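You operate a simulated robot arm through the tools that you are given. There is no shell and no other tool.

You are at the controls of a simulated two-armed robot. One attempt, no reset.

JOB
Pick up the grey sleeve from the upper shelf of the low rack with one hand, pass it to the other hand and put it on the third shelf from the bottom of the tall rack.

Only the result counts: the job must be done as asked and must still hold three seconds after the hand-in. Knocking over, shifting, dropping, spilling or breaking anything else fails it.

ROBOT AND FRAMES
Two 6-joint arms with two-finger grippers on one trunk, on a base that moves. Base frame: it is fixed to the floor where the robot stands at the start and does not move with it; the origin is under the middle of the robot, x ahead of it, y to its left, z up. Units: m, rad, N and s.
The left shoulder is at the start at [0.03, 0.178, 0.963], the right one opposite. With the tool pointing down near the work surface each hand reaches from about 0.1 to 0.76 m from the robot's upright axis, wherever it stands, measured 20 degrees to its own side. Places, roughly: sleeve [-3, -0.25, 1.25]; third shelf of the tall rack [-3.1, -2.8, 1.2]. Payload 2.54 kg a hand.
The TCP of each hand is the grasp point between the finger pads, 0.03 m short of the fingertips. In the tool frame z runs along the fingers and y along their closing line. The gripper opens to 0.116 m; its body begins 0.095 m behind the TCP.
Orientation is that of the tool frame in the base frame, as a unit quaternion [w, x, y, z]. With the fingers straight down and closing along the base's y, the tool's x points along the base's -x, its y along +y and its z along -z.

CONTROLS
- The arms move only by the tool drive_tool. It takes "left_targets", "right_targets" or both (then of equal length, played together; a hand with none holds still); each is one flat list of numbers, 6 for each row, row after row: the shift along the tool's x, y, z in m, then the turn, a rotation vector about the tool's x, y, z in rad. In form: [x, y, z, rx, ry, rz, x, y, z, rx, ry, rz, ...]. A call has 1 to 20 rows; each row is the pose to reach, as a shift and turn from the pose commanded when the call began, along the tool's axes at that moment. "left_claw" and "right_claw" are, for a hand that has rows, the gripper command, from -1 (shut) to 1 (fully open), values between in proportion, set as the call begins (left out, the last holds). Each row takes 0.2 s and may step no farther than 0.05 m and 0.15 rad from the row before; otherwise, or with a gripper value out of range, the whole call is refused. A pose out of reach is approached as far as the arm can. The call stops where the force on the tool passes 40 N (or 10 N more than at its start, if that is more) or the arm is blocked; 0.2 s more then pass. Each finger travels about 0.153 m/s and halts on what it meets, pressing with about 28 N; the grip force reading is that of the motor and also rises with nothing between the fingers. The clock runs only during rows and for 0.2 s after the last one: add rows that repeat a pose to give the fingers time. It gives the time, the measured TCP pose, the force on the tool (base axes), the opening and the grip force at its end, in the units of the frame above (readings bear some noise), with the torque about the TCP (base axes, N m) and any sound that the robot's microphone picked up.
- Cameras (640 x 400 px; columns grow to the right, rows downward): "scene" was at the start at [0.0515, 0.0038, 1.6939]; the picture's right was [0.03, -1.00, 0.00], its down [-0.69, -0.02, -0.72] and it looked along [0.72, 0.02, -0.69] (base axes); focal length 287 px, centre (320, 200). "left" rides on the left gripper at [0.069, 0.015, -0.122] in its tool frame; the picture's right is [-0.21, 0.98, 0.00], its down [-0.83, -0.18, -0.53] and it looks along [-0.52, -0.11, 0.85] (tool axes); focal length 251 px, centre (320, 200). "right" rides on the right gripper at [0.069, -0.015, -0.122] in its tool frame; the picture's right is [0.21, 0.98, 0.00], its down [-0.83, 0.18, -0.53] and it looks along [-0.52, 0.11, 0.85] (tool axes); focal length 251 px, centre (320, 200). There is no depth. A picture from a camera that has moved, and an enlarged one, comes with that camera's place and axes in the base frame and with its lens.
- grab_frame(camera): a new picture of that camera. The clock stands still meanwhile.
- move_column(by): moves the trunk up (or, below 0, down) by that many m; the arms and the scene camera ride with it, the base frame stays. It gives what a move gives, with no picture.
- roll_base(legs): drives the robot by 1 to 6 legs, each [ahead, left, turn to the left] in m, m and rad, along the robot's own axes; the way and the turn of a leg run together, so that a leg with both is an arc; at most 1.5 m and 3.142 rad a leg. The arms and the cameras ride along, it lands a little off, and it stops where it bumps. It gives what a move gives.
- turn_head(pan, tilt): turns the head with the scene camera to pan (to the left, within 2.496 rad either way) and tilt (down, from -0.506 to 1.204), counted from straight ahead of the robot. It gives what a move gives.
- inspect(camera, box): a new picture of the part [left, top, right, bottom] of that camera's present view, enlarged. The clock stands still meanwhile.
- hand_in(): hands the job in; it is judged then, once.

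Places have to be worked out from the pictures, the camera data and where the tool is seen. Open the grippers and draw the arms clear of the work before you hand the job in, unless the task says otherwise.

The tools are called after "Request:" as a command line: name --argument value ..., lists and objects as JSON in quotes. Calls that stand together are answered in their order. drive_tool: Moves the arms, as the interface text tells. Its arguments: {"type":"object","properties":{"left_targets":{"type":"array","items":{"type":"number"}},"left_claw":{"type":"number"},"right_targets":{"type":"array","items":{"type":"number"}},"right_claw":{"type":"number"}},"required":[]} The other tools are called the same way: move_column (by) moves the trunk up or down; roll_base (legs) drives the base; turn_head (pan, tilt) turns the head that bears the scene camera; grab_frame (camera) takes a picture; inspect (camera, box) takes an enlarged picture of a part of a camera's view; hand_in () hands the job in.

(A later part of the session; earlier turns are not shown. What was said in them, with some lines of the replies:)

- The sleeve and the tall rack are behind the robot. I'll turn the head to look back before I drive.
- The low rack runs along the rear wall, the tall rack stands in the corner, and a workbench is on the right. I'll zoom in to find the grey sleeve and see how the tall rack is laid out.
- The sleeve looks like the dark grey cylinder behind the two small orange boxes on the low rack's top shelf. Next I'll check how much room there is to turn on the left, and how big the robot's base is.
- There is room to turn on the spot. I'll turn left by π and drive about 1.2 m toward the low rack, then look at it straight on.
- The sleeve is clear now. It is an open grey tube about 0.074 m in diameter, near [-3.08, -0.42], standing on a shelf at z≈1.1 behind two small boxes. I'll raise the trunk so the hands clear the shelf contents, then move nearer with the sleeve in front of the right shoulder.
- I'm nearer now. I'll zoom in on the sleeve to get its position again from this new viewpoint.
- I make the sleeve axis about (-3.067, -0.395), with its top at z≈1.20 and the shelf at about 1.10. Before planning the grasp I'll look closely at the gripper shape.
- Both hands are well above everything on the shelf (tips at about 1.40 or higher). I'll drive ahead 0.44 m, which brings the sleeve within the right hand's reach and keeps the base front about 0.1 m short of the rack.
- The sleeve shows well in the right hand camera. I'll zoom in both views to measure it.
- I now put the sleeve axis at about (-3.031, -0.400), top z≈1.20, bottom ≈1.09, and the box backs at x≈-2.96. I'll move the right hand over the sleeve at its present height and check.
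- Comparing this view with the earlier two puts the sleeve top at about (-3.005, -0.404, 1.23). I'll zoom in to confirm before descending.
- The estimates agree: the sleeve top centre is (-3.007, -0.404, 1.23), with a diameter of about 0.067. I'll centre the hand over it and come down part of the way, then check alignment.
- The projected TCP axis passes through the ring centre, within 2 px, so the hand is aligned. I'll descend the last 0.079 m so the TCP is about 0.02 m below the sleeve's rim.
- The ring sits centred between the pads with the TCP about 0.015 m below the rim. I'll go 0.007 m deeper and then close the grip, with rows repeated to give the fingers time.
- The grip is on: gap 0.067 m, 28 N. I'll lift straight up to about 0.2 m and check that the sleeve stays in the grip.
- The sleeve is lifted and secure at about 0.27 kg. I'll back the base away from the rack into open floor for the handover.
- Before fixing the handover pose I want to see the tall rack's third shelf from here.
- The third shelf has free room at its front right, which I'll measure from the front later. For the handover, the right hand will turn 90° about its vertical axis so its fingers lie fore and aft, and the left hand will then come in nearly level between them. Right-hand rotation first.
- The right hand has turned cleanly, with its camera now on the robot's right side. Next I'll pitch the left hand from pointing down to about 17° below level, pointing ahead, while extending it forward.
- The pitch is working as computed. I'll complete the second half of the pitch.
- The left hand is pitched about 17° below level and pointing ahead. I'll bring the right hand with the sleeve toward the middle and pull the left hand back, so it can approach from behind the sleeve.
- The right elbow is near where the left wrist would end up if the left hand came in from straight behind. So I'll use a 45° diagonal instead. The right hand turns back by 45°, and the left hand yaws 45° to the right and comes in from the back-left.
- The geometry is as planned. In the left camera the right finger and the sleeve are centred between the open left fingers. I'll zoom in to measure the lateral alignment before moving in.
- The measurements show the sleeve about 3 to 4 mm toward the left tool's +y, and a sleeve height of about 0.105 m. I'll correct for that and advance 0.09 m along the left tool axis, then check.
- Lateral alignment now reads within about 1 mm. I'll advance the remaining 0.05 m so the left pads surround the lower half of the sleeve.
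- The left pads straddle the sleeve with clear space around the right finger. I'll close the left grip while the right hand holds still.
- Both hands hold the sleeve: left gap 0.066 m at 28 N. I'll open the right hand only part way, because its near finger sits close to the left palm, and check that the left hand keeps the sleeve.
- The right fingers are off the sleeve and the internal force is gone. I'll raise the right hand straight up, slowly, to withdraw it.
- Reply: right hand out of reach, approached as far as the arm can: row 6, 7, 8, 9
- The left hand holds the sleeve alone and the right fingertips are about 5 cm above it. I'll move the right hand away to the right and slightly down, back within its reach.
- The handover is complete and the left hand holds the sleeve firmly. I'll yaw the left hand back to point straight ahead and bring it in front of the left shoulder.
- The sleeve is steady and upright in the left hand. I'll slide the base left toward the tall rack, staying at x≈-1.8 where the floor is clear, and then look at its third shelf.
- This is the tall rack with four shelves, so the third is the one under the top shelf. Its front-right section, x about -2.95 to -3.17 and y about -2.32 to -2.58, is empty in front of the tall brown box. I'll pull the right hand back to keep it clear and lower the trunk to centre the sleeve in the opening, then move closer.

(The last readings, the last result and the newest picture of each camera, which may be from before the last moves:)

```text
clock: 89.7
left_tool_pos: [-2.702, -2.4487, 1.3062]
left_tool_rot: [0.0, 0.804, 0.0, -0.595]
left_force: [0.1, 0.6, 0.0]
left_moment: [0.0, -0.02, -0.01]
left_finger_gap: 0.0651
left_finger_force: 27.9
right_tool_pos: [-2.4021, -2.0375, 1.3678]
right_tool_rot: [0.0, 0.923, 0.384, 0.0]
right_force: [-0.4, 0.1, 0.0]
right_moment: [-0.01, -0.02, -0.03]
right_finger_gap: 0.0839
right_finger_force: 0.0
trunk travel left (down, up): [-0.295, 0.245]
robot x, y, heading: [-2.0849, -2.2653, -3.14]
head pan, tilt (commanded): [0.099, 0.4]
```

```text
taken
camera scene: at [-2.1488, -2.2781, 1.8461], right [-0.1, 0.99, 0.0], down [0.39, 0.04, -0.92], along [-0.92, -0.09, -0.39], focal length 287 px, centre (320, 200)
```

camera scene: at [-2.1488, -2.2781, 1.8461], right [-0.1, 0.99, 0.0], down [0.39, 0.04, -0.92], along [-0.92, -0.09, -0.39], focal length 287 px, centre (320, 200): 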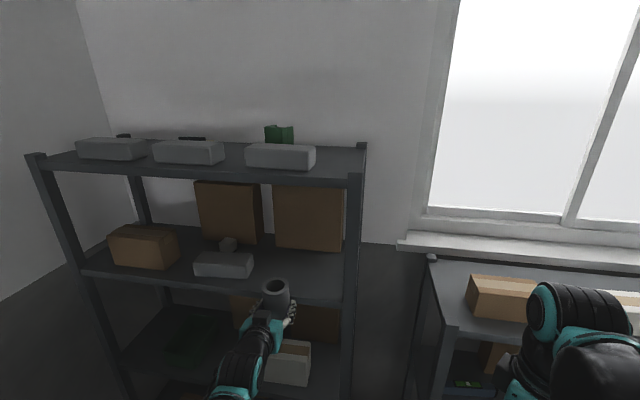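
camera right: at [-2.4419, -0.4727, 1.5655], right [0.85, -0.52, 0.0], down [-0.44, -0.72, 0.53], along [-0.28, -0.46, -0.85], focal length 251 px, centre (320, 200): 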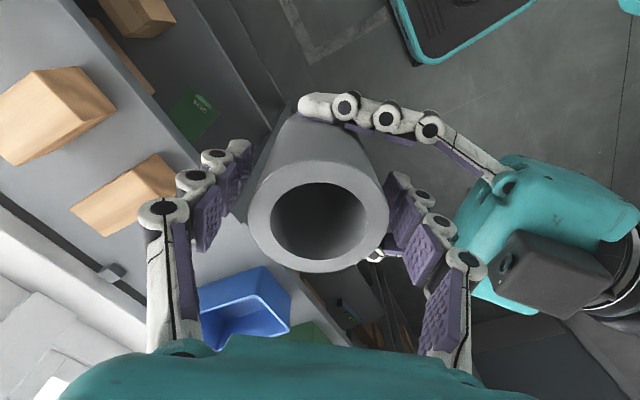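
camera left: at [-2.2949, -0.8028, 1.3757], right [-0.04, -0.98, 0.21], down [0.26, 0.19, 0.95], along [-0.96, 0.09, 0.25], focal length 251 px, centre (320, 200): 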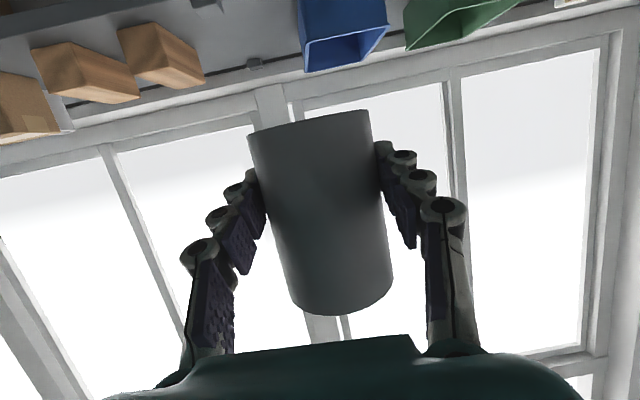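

The heading is now square to the rack, and the left TCP is at y=-2.449. I'll zoom in to measure the shelf's height and front edge from here.

Request:
inspect --camera "scene" --box '[180, 160, 380, 320]'

Request:
turn_head --pan 0.3 --tilt 0.7

Request:
grab_frame --camera "scene"

Request:
grab_frame --camera "left"

```text
2.50 times, centred on (280, 240) of scene
camera zoom: at [-2.1488, -2.2781, 1.8461], right [-0.1, 0.99, 0.0], down [0.39, 0.04, -0.92], along [-0.92, -0.09, -0.39], focal length 718 px, centre (420, 100)
```

zoom: 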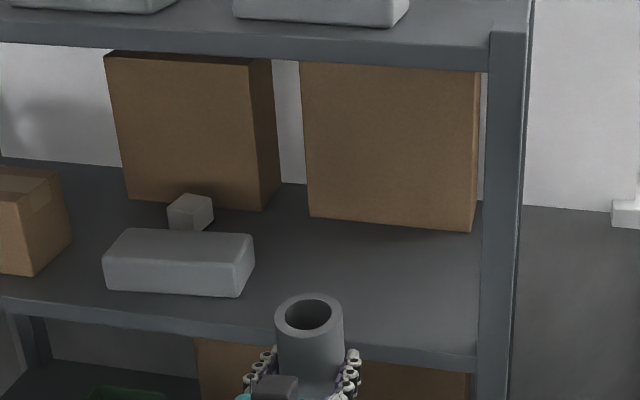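

```text
clock: 90.5
left_tool_pos: [-2.7026, -2.4494, 1.3049]
left_tool_rot: [0.0, 0.804, 0.001, -0.594]
left_force: [0.7, 0.4, -0.1]
left_moment: [0.02, -0.03, 0.0]
left_finger_gap: 0.0655
left_finger_force: 27.8
right_tool_pos: [-2.403, -2.0383, 1.3678]
right_tool_rot: [0.001, 0.923, 0.385, -0.001]
right_force: [-0.6, -0.1, 0.4]
right_moment: [-0.03, 0.0, 0.02]
right_finger_gap: 0.0841
right_finger_force: 0.0
trunk travel left (down, up): [-0.295, 0.245]
robot x, y, heading: [-2.0876, -2.2733, -3.139]
head pan, tilt (commanded): [0.3, 0.7]
```

```text
taken
camera scene: at [-2.1379, -2.2938, 1.8193], right [-0.3, 0.95, 0.0], down [0.61, 0.19, -0.77], along [-0.73, -0.23, -0.64], focal length 287 px, centre (320, 200)
```

scene: 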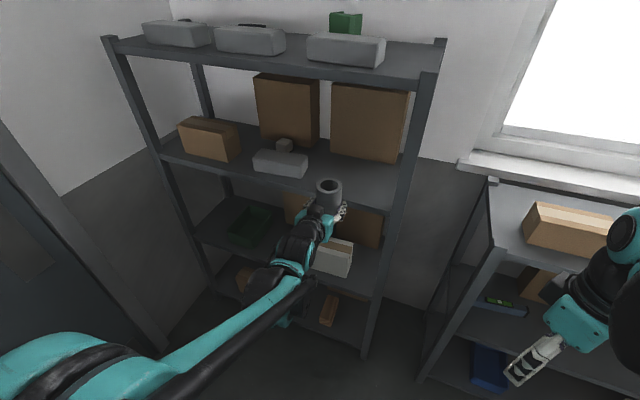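

```text
taken
camera left: at [-2.5662, -2.4646, 1.2757], right [-0.06, -0.98, 0.21], down [0.27, 0.18, 0.95], along [-0.96, 0.11, 0.25], focal length 251 px, centre (320, 200)
```

left: 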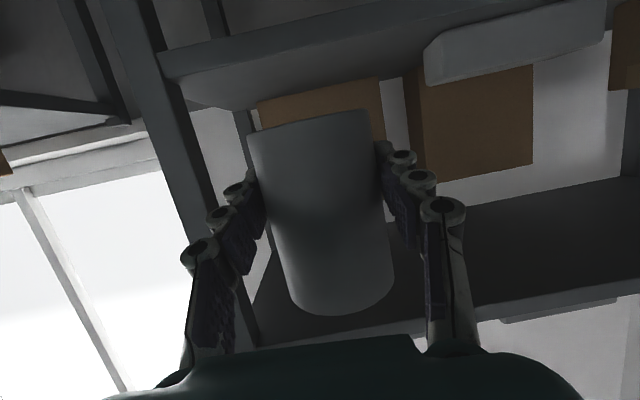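

I need a better estimate of the shelf height. The left hand camera sits near shelf level and sees its front edge and surface, so I'll zoom in there.

Request:
inspect --camera "left" --box '[100, 0, 340, 150]'

Request:
inspect --camera "left" --box '[320, 0, 560, 150]'

Request:
inspect --camera "scene" --box '[220, 110, 440, 250]'

```text
2.67 times, centred on (220, 75) of left
camera zoom: at [-2.5662, -2.4646, 1.2757], right [-0.06, -0.98, 0.21], down [0.27, 0.18, 0.95], along [-0.96, 0.11, 0.25], focal length 670 px, centre (587, 533)
```

zoom: 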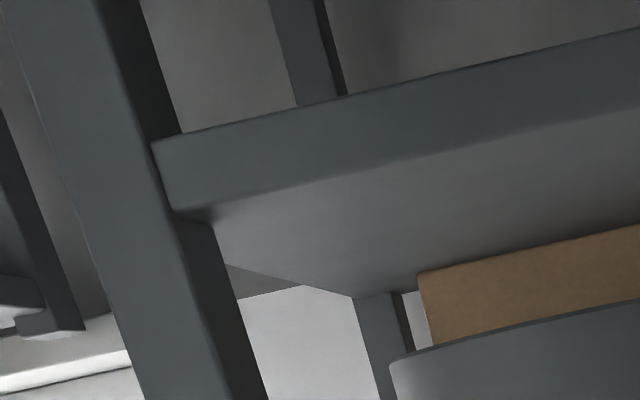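

```text
2.67 times, centred on (440, 75) of left
camera zoom: at [-2.5662, -2.4646, 1.2757], right [-0.06, -0.98, 0.21], down [0.27, 0.18, 0.95], along [-0.96, 0.11, 0.25], focal length 670 px, centre (0, 533)
```

zoom: 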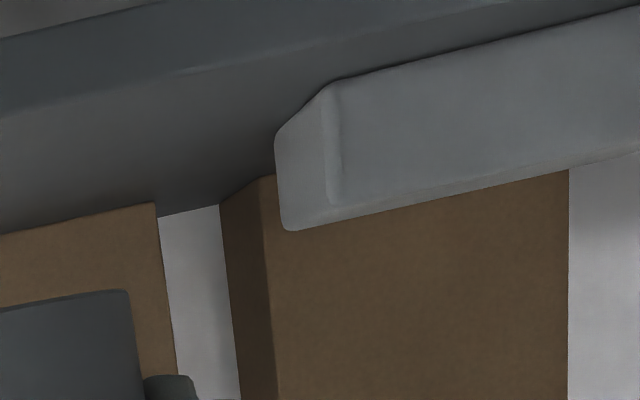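

```text
2.86 times, centred on (330, 180) of scene
camera zoom: at [-2.1379, -2.2938, 1.8193], right [-0.3, 0.95, 0.0], down [0.61, 0.19, -0.77], along [-0.73, -0.23, -0.64], focal length 820 px, centre (291, 257)
```

zoom: 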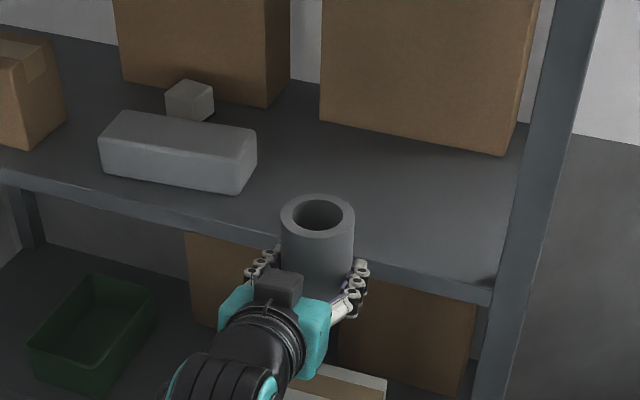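

Triangulating the left hand and head views gives a third-shelf surface at z≈1.174 and a front edge at x≈-2.90. The brown box front is at x≈-3.19 and the grey container's right end at y≈-2.62. I'll aim for the sleeve axis at (-3.00, -2.45), and drive ahead 0.25 m with the sleeve about 9 cm above the shelf.

Request:
roll_base --legs '[[0.25, 0, 0]]'

Request:
turn_head --pan 0.3 --tilt 0.75

Request:
grab_frame --camera "scene"

Request:
inspect --camera "scene" --box '[190, 70, 430, 240]'

Request:
grab_frame --camera "left"

```text
clock: 92.3
left_tool_pos: [-2.9529, -2.4504, 1.3054]
left_tool_rot: [0.0, 0.804, 0.001, -0.595]
left_force: [-0.2, 0.1, 0.3]
left_moment: [-0.01, -0.01, 0.02]
left_finger_gap: 0.0655
left_finger_force: 28.4
right_tool_pos: [-2.6525, -2.0383, 1.3671]
right_tool_rot: [-0.001, 0.923, 0.385, 0.0]
right_force: [-0.2, 0.8, -0.7]
right_moment: [0.04, -0.04, -0.03]
right_finger_gap: 0.084
right_finger_force: 0.1
trunk travel left (down, up): [-0.295, 0.245]
robot x, y, heading: [-2.3341, -2.2684, -3.137]
head pan, tilt (commanded): [0.3, 0.7]
```

```text
clock: 93.0
left_tool_pos: [-2.952, -2.4511, 1.3056]
left_tool_rot: [0.002, 0.804, 0.002, -0.594]
left_force: [0.1, -0.3, 0.5]
left_moment: [0.03, -0.03, 0.03]
left_finger_gap: 0.0655
left_finger_force: 28.0
right_tool_pos: [-2.6535, -2.0391, 1.3674]
right_tool_rot: [0.001, 0.923, 0.384, 0.0]
right_force: [-0.2, -0.5, 0.0]
right_moment: [0.0, -0.01, -0.03]
right_finger_gap: 0.0842
right_finger_force: 0.1
trunk travel left (down, up): [-0.295, 0.245]
robot x, y, heading: [-2.3358, -2.2713, -3.14]
head pan, tilt (commanded): [0.3, 0.75]
```

```text
taken
camera scene: at [-2.3864, -2.2941, 1.815], right [-0.3, 0.95, 0.0], down [0.65, 0.2, -0.73], along [-0.7, -0.22, -0.68], focal length 287 px, centre (320, 200)
```

scene: 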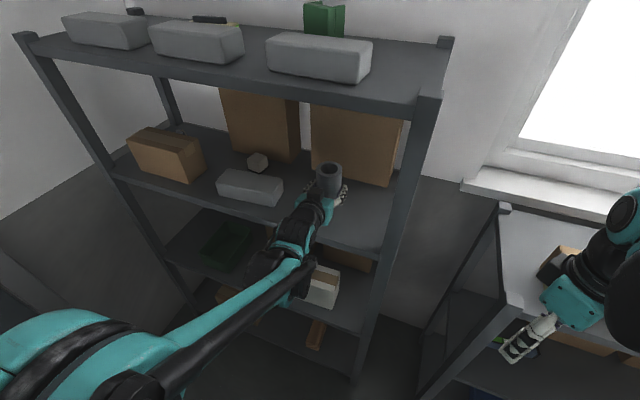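

```text
2.35 times, centred on (310, 155) of scene
camera zoom: at [-2.3864, -2.2941, 1.815], right [-0.3, 0.95, 0.0], down [0.65, 0.2, -0.73], along [-0.7, -0.22, -0.68], focal length 676 px, centre (344, 306)
```

zoom: 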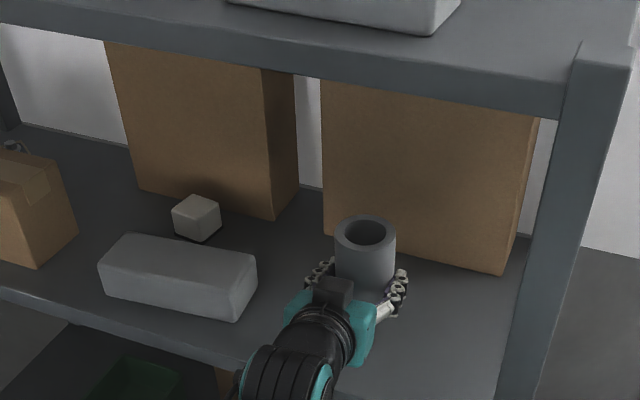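

```text
taken
camera left: at [-2.8163, -2.466, 1.2754], right [-0.06, -0.98, 0.21], down [0.27, 0.18, 0.95], along [-0.96, 0.11, 0.25], focal length 251 px, centre (320, 200)
```

left: 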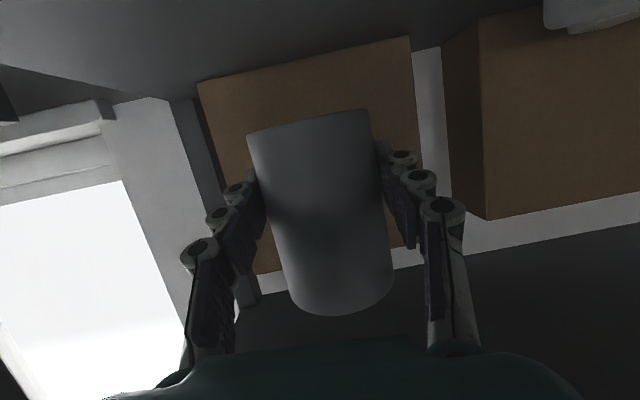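

The shelf height is confirmed at z≈1.173, and the sleeve is over the free area. I'll extend 4 cm and lower to about 1.4 cm above the shelf.

Request:
drive_tool --left_targets '[-0.0059, 0, 0.0191, 0, 0, 0, -0.0117, 0, 0.0382, 0, 0, 0, 0.0074, 0, 0.044, 0, 0, 0, 0.0265, 0, 0.0499, 0, 0, 0, 0.0457, 0, 0.0557, 0, 0, 0, 0.0629, 0, 0.061, 0, 0, 0, 0.0629, 0, 0.061, 0, 0, 0]'

Request:
inspect --camera "scene" --box '[190, 70, 430, 240]'

Request:
grab_frame --camera "left"

```text
clock: 94.6
left_tool_pos: [-2.9913, -2.4526, 1.2283]
left_tool_rot: [0.002, 0.804, 0.002, -0.595]
left_force: [-0.5, -0.1, -0.5]
left_moment: [0.03, 0.01, 0.01]
left_finger_gap: 0.0651
left_finger_force: 27.7
right_tool_pos: [-2.6523, -2.04, 1.3674]
right_tool_rot: [0.0, 0.923, 0.384, 0.0]
right_force: [0.1, 0.4, -0.1]
right_moment: [-0.02, -0.01, -0.01]
right_finger_gap: 0.0841
right_finger_force: 0.1
trunk travel left (down, up): [-0.295, 0.245]
robot x, y, heading: [-2.334, -2.2704, -3.14]
head pan, tilt (commanded): [0.3, 0.75]
```

```text
2.35 times, centred on (310, 155) of scene
camera zoom: at [-2.3849, -2.2941, 1.8151], right [-0.3, 0.95, 0.0], down [0.65, 0.2, -0.73], along [-0.7, -0.22, -0.68], focal length 676 px, centre (344, 306)
```

zoom: 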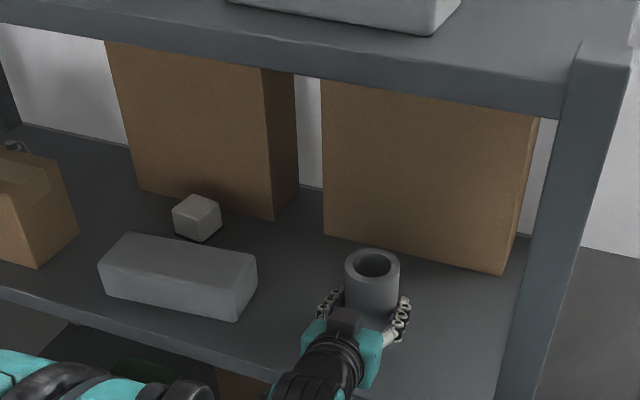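

```text
taken
camera left: at [-2.855, -2.4669, 1.1976], right [-0.06, -0.98, 0.21], down [0.27, 0.18, 0.95], along [-0.96, 0.11, 0.25], focal length 251 px, centre (320, 200)
```

left: 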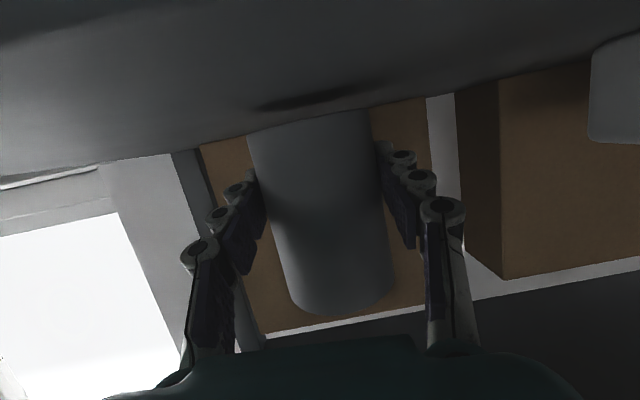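

The sleeve's contact shadow on the shelf is now close below it. I'll lower 8 mm in small steps and watch the force.

Request:
drive_tool --left_targets '[0.0019, 0, 0.0006, 0, 0, 0, 0.0038, 0, 0.0012, 0, 0, 0, 0.0057, 0, 0.0018, 0, 0, 0, 0.0076, 0, 0.0023, 0, 0, 0, 0.0076, 0, 0.0023, 0, 0, 0]'

Request:
inspect --camera "left" --box '[200, 60, 440, 210]'

```text
clock: 95.8
left_tool_pos: [-2.9918, -2.4512, 1.2205]
left_tool_rot: [0.002, 0.804, 0.002, -0.595]
left_force: [1.5, 0.4, 0.3]
left_moment: [-0.01, -0.04, -0.01]
left_finger_gap: 0.0653
left_finger_force: 27.9
right_tool_pos: [-2.6539, -2.0392, 1.3672]
right_tool_rot: [0.0, 0.923, 0.385, 0.0]
right_force: [-0.2, 0.2, 0.9]
right_moment: [-0.03, 0.01, -0.01]
right_finger_gap: 0.0838
right_finger_force: 0.1
trunk travel left (down, up): [-0.295, 0.245]
robot x, y, heading: [-2.3333, -2.2704, -3.137]
head pan, tilt (commanded): [0.3, 0.75]
```

```text
2.67 times, centred on (320, 135) of left
camera zoom: at [-2.8558, -2.4665, 1.1898], right [-0.06, -0.98, 0.21], down [0.27, 0.18, 0.95], along [-0.96, 0.11, 0.25], focal length 670 px, centre (320, 373)
```

zoom: 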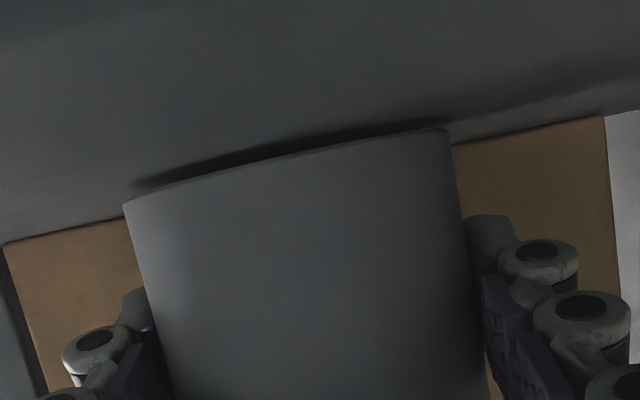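

There is still a thin gap and no contact force. I'll lower another 5 mm.

Request:
drive_tool --left_targets '[0.0016, 0, 0.0005, 0, 0, 0, 0.0032, 0, 0.001, 0, 0, 0, 0.0048, 0, 0.0015, 0, 0, 0, 0.0048, 0, 0.0015, 0, 0, 0]'

Request:
inspect --camera "left" --box '[200, 60, 440, 210]'

```text
clock: 96.8
left_tool_pos: [-2.9928, -2.4502, 1.2155]
left_tool_rot: [0.002, 0.803, 0.002, -0.596]
left_force: [-5.5, -1.6, 19.4]
left_moment: [-0.11, 0.38, 0.15]
left_finger_gap: 0.0652
left_finger_force: 27.8
right_tool_pos: [-2.652, -2.0377, 1.3679]
right_tool_rot: [0.001, 0.923, 0.384, 0.001]
right_force: [-0.5, -0.2, -0.3]
right_moment: [0.0, -0.05, -0.03]
right_finger_gap: 0.0839
right_finger_force: 0.1
trunk travel left (down, up): [-0.295, 0.245]
robot x, y, heading: [-2.3335, -2.2707, -3.14]
head pan, tilt (commanded): [0.3, 0.75]
```

```text
2.67 times, centred on (320, 135) of left
camera zoom: at [-2.8551, -2.4657, 1.186], right [-0.06, -0.98, 0.21], down [0.27, 0.18, 0.94], along [-0.96, 0.11, 0.25], focal length 670 px, centre (320, 373)
```

zoom: 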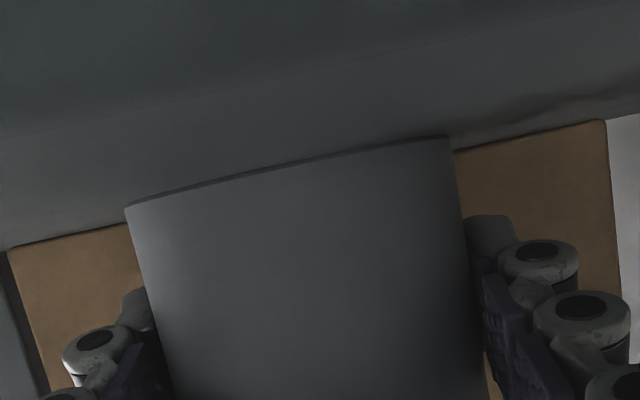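

Contact is confirmed: 19 N upward, and the torque places it under the sleeve axis, so the sleeve is standing on the shelf. I'll back off 1.5 mm to relieve the load before releasing.

Request:
drive_tool --left_targets '[-0.0014, 0, -0.0004, 0, 0, 0, -0.0014, 0, -0.0004, 0, 0, 0]'

```text
clock: 97.4
left_tool_pos: [-2.9923, -2.4498, 1.2162]
left_tool_rot: [0.001, 0.803, 0.001, -0.595]
left_force: [-2.7, 0.0, 9.5]
left_moment: [-0.09, 0.47, -0.02]
left_finger_gap: 0.065
left_finger_force: 28.4
right_tool_pos: [-2.6514, -2.038, 1.3679]
right_tool_rot: [0.0, 0.923, 0.384, 0.0]
right_force: [-0.8, -0.8, -0.9]
right_moment: [0.01, -0.02, 0.02]
right_finger_gap: 0.084
right_finger_force: 0.0
trunk travel left (down, up): [-0.295, 0.245]
robot x, y, heading: [-2.3343, -2.27, -3.142]
head pan, tilt (commanded): [0.3, 0.75]
```

The load is down to 9.5 N. I'll ease off another 0.7 mm, then open gently to just past the sleeve's diameter first.

Request:
drive_tool --left_targets '[-0.0007, 0, -0.0002, 0, 0, 0, -0.0007, 0, -0.0002, 0, 0, 0]'

Request:
drive_tool --left_targets '[0, 0, 0, 0, 0, 0, 0, 0, 0, 0, 0, 0, 0, 0, 0, 0, 0, 0]' --left_claw 0.3

Request:
grab_frame --camera "left"

Request:
inspect --camera "scene" --box '[190, 70, 430, 240]'

```text
clock: 98.0
left_tool_pos: [-2.9926, -2.4507, 1.2162]
left_tool_rot: [0.001, 0.804, 0.002, -0.595]
left_force: [1.1, 0.1, 0.6]
left_moment: [0.04, 0.0, 0.01]
left_finger_gap: 0.0648
left_finger_force: 28.2
right_tool_pos: [-2.6537, -2.0391, 1.3668]
right_tool_rot: [0.0, 0.923, 0.384, 0.0]
right_force: [-0.1, -0.2, 0.2]
right_moment: [-0.01, -0.01, 0.01]
right_finger_gap: 0.0841
right_finger_force: 0.0
trunk travel left (down, up): [-0.295, 0.245]
robot x, y, heading: [-2.3333, -2.2675, -3.137]
head pan, tilt (commanded): [0.3, 0.75]
```

```text
clock: 98.8
left_tool_pos: [-2.9925, -2.4504, 1.2174]
left_tool_rot: [0.001, 0.804, 0.001, -0.595]
left_force: [0.6, -0.2, -0.6]
left_moment: [0.01, 0.04, -0.02]
left_finger_gap: 0.0754
left_finger_force: 0.0
right_tool_pos: [-2.6538, -2.039, 1.3669]
right_tool_rot: [0.0, 0.923, 0.385, 0.0]
right_force: [-0.1, 0.3, -0.2]
right_moment: [0.0, 0.0, -0.01]
right_finger_gap: 0.0841
right_finger_force: 0.1
trunk travel left (down, up): [-0.295, 0.245]
robot x, y, heading: [-2.3336, -2.2701, -3.139]
head pan, tilt (commanded): [0.3, 0.75]
```

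```text
taken
camera left: at [-2.8554, -2.4662, 1.1872], right [-0.06, -0.98, 0.21], down [0.27, 0.18, 0.95], along [-0.96, 0.11, 0.25], focal length 251 px, centre (320, 200)
```

left: 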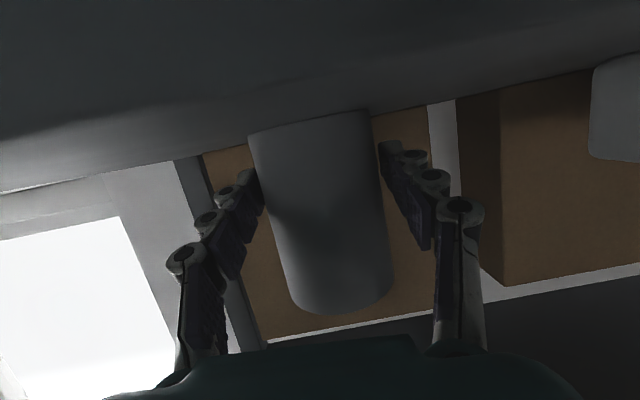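

```text
2.35 times, centred on (310, 155) of scene
camera zoom: at [-2.3853, -2.294, 1.815], right [-0.3, 0.95, 0.0], down [0.65, 0.2, -0.73], along [-0.7, -0.22, -0.68], focal length 676 px, centre (344, 306)
```

zoom: 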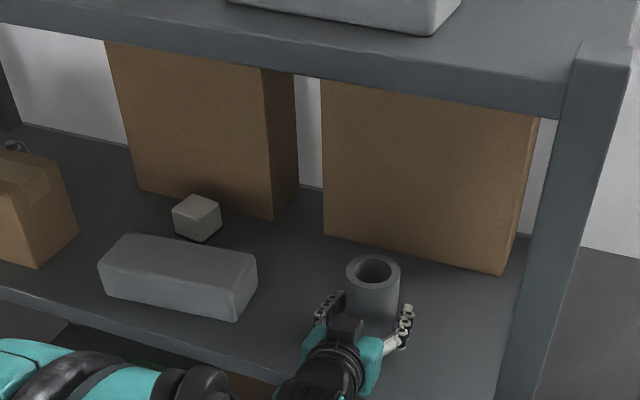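

The sleeve stands free with the fingers off it. I'll open fully, then draw the left hand back along its own axis.

Request:
drive_tool --left_targets '[0, 0, 0, 0, 0, 0, 0, 0, 0, 0, 0, 0, 0, 0, 0, 0, 0, 0]' --left_claw 1

Request:
grab_frame --camera "left"

```text
clock: 99.6
left_tool_pos: [-2.9918, -2.4509, 1.2167]
left_tool_rot: [0.001, 0.804, 0.002, -0.594]
left_force: [0.0, -0.4, -0.3]
left_moment: [0.0, -0.02, -0.02]
left_finger_gap: 0.1161
left_finger_force: 0.0
right_tool_pos: [-2.6523, -2.0376, 1.3674]
right_tool_rot: [0.0, 0.923, 0.385, 0.0]
right_force: [0.7, 0.0, 0.8]
right_moment: [-0.01, 0.03, 0.01]
right_finger_gap: 0.0841
right_finger_force: 0.1
trunk travel left (down, up): [-0.295, 0.245]
robot x, y, heading: [-2.336, -2.2697, -3.134]
head pan, tilt (commanded): [0.3, 0.75]
```

```text
taken
camera left: at [-2.8554, -2.4663, 1.1871], right [-0.06, -0.98, 0.21], down [0.27, 0.18, 0.95], along [-0.96, 0.11, 0.25], focal length 251 px, centre (320, 200)
```

left: 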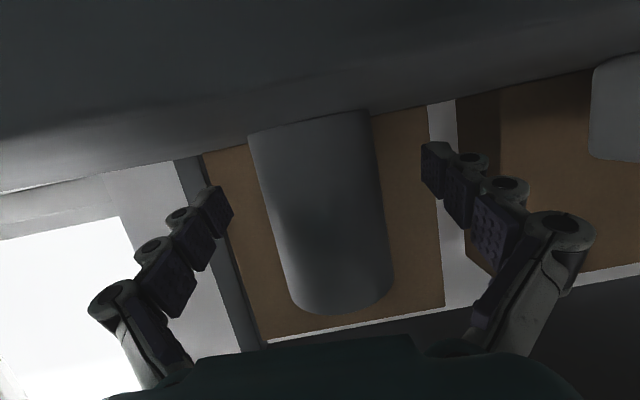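

Both fingers are well clear of the sleeve, which has not moved. I'll retract along the tool axis.

Request:
drive_tool --left_targets '[0, 0, -0.015, 0, 0, 0, 0, 0, -0.03, 0, 0, 0, 0, 0, -0.05, 0, 0, 0, 0, 0, -0.07, 0, 0, 0, 0, 0, -0.09, 0, 0, 0, 0, 0, -0.115, 0, 0, 0, 0, 0, -0.14, 0, 0, 0, 0, 0, -0.16, 0, 0, 0, 0, 0, -0.16, 0, 0, 0]' --left_claw 1

Request:
grab_frame --camera "left"

Request:
inspect --camera "scene" --box '[190, 70, 430, 240]'

```text
clock: 101.6
left_tool_pos: [-2.8413, -2.4503, 1.2641]
left_tool_rot: [0.0, 0.803, 0.001, -0.595]
left_force: [-1.0, 0.2, 0.4]
left_moment: [0.03, 0.02, -0.01]
left_finger_gap: 0.1161
left_finger_force: 0.1
right_tool_pos: [-2.6525, -2.0393, 1.3682]
right_tool_rot: [0.0, 0.923, 0.385, -0.001]
right_force: [0.6, -0.6, 1.1]
right_moment: [-0.02, -0.03, 0.0]
right_finger_gap: 0.0841
right_finger_force: 0.1
trunk travel left (down, up): [-0.295, 0.245]
robot x, y, heading: [-2.3341, -2.273, -3.138]
head pan, tilt (commanded): [0.3, 0.75]
```

```text
taken
camera left: at [-2.7035, -2.4662, 1.2347], right [-0.06, -0.98, 0.21], down [0.27, 0.18, 0.95], along [-0.96, 0.11, 0.25], focal length 251 px, centre (320, 200)
```

left: 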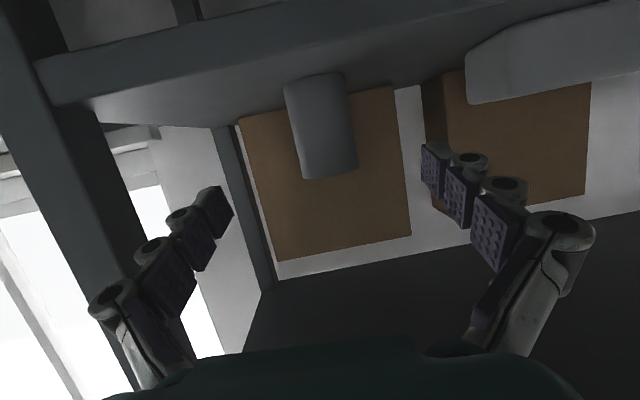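

```text
2.35 times, centred on (310, 155) of scene
camera zoom: at [-2.3865, -2.2941, 1.815], right [-0.3, 0.95, 0.0], down [0.65, 0.2, -0.73], along [-0.7, -0.22, -0.68], focal length 676 px, centre (344, 306)
```

zoom: 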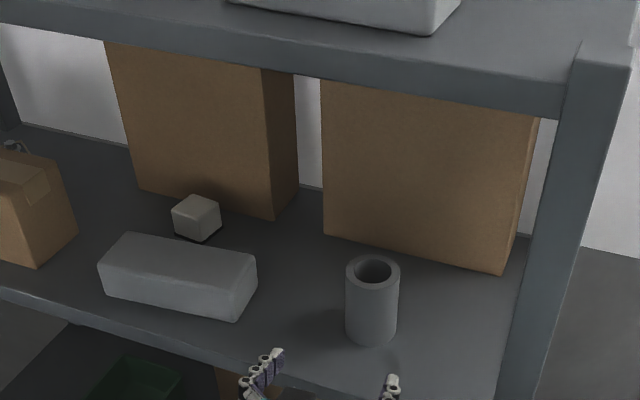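

The sleeve stands upright on the third shelf and the left hand is out of it. I'll back the base off 0.4 m, open the right gripper fully and take a final look.

Request:
roll_base --legs '[[-0.4, 0, 0]]'

Request:
drive_tool --right_targets '[0, 0, 0, 0, 0, 0, 0, 0, 0, 0, 0, 0, 0, 0, 0, 0, 0, 0]' --right_claw 1

Request:
turn_head --pan 0.2 --tilt 0.45

Request:
grab_frame --camera "scene"

Request:
inspect --camera "scene" --box '[170, 100, 430, 300]'

Request:
turn_head --pan -0.9 --tilt 0.45

Request:
grab_frame --camera "scene"

```text
clock: 104.1
left_tool_pos: [-2.4338, -2.4491, 1.2651]
left_tool_rot: [0.002, 0.804, 0.003, -0.595]
left_force: [0.4, 0.0, 0.5]
left_moment: [0.0, 0.06, 0.0]
left_finger_gap: 0.116
left_finger_force: 0.1
right_tool_pos: [-2.2478, -2.0377, 1.3679]
right_tool_rot: [0.001, 0.923, 0.385, 0.001]
right_force: [0.4, -0.2, 0.5]
right_moment: [-0.03, 0.04, 0.03]
right_finger_gap: 0.0842
right_finger_force: 0.1
trunk travel left (down, up): [-0.295, 0.245]
robot x, y, heading: [-1.931, -2.27, -3.139]
head pan, tilt (commanded): [0.3, 0.75]
```

```text
clock: 104.9
left_tool_pos: [-2.4346, -2.4501, 1.2655]
left_tool_rot: [0.002, 0.804, 0.002, -0.595]
left_force: [-0.3, 0.2, 0.5]
left_moment: [0.0, -0.03, -0.01]
left_finger_gap: 0.116
left_finger_force: 0.1
right_tool_pos: [-2.2472, -2.0375, 1.3676]
right_tool_rot: [0.0, 0.923, 0.386, -0.001]
right_force: [-1.0, 0.8, -0.5]
right_moment: [-0.03, -0.01, 0.03]
right_finger_gap: 0.1159
right_finger_force: 0.0
trunk travel left (down, up): [-0.295, 0.245]
robot x, y, heading: [-1.9336, -2.2695, -3.136]
head pan, tilt (commanded): [0.3, 0.75]
```

```text
clock: 105.7
left_tool_pos: [-2.4351, -2.4503, 1.2635]
left_tool_rot: [0.001, 0.804, 0.001, -0.595]
left_force: [0.1, 0.2, 0.5]
left_moment: [0.06, 0.0, 0.01]
left_finger_gap: 0.1161
left_finger_force: 0.0
right_tool_pos: [-2.2481, -2.0379, 1.3678]
right_tool_rot: [0.0, 0.923, 0.385, 0.0]
right_force: [-0.3, -0.6, 0.6]
right_moment: [0.01, -0.03, -0.04]
right_finger_gap: 0.116
right_finger_force: 0.1
trunk travel left (down, up): [-0.295, 0.245]
robot x, y, heading: [-1.9279, -2.2717, -3.135]
head pan, tilt (commanded): [0.201, 0.45]
```

```text
taken
camera scene: at [-1.9913, -2.2862, 1.8414], right [-0.2, 0.98, 0.0], down [0.43, 0.09, -0.9], along [-0.88, -0.18, -0.44], focal length 287 px, centre (320, 200)
```

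scene: 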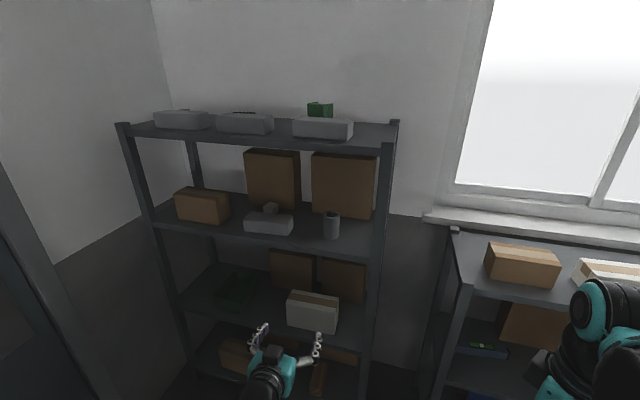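

```text
2.00 times, centred on (300, 200) of scene
camera zoom: at [-1.9913, -2.2862, 1.8414], right [-0.2, 0.98, 0.0], down [0.43, 0.09, -0.9], along [-0.88, -0.18, -0.44], focal length 574 px, centre (360, 200)
```

zoom: 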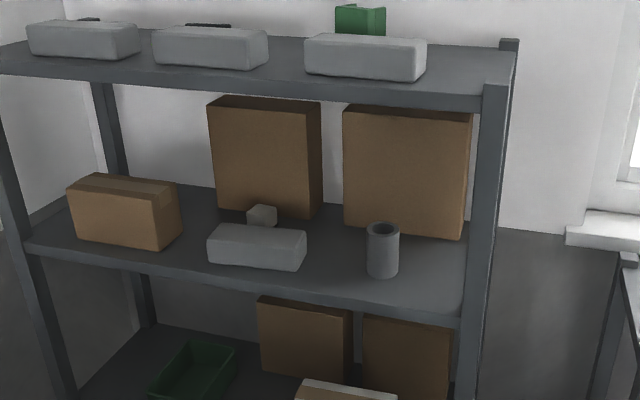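

```text
clock: 107.0
left_tool_pos: [-2.4354, -2.4495, 1.2651]
left_tool_rot: [0.002, 0.804, 0.002, -0.595]
left_force: [0.6, -0.3, 0.7]
left_moment: [-0.01, 0.03, 0.04]
left_finger_gap: 0.116
left_finger_force: 0.1
right_tool_pos: [-2.2479, -2.0369, 1.3678]
right_tool_rot: [0.0, 0.923, 0.385, 0.0]
right_force: [0.5, 0.5, 0.4]
right_moment: [-0.01, 0.0, 0.0]
right_finger_gap: 0.116
right_finger_force: 0.0
trunk travel left (down, up): [-0.295, 0.245]
robot x, y, heading: [-1.9318, -2.2694, -3.133]
head pan, tilt (commanded): [-0.901, 0.45]
```

```text
taken
camera scene: at [-1.959, -2.1957, 1.8415], right [0.78, 0.63, 0.0], down [0.27, -0.34, -0.9], along [-0.56, 0.7, -0.44], focal length 287 px, centre (320, 200)
```

scene: 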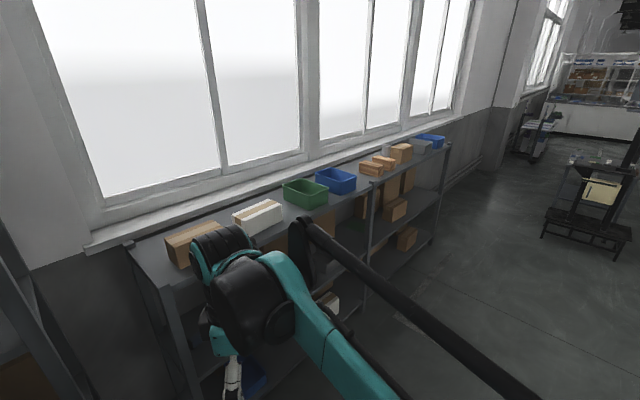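

The sleeve stands upright on the third shelf from the bottom, and nothing else has moved on either rack. Both grippers are open and the arms are clear, so I'm handing the job in.

Request:
hand_in

```text
The job is handed in.
```

The grey sleeve is standing upright on the third shelf from the bottom of the tall rack, and I've handed the job in; no verdict has come back yet.

I picked it from the low rack with the right hand and passed it to the left in open floor. I then set it down at about x -3.00, y -2.45, in the free space to the right of the grey container. In my last pictures it was standing on its own and nothing else on either rack looked shifted or knocked over.

Both grippers are open, and the robot is about 0.4 m back from where it placed the sleeve.
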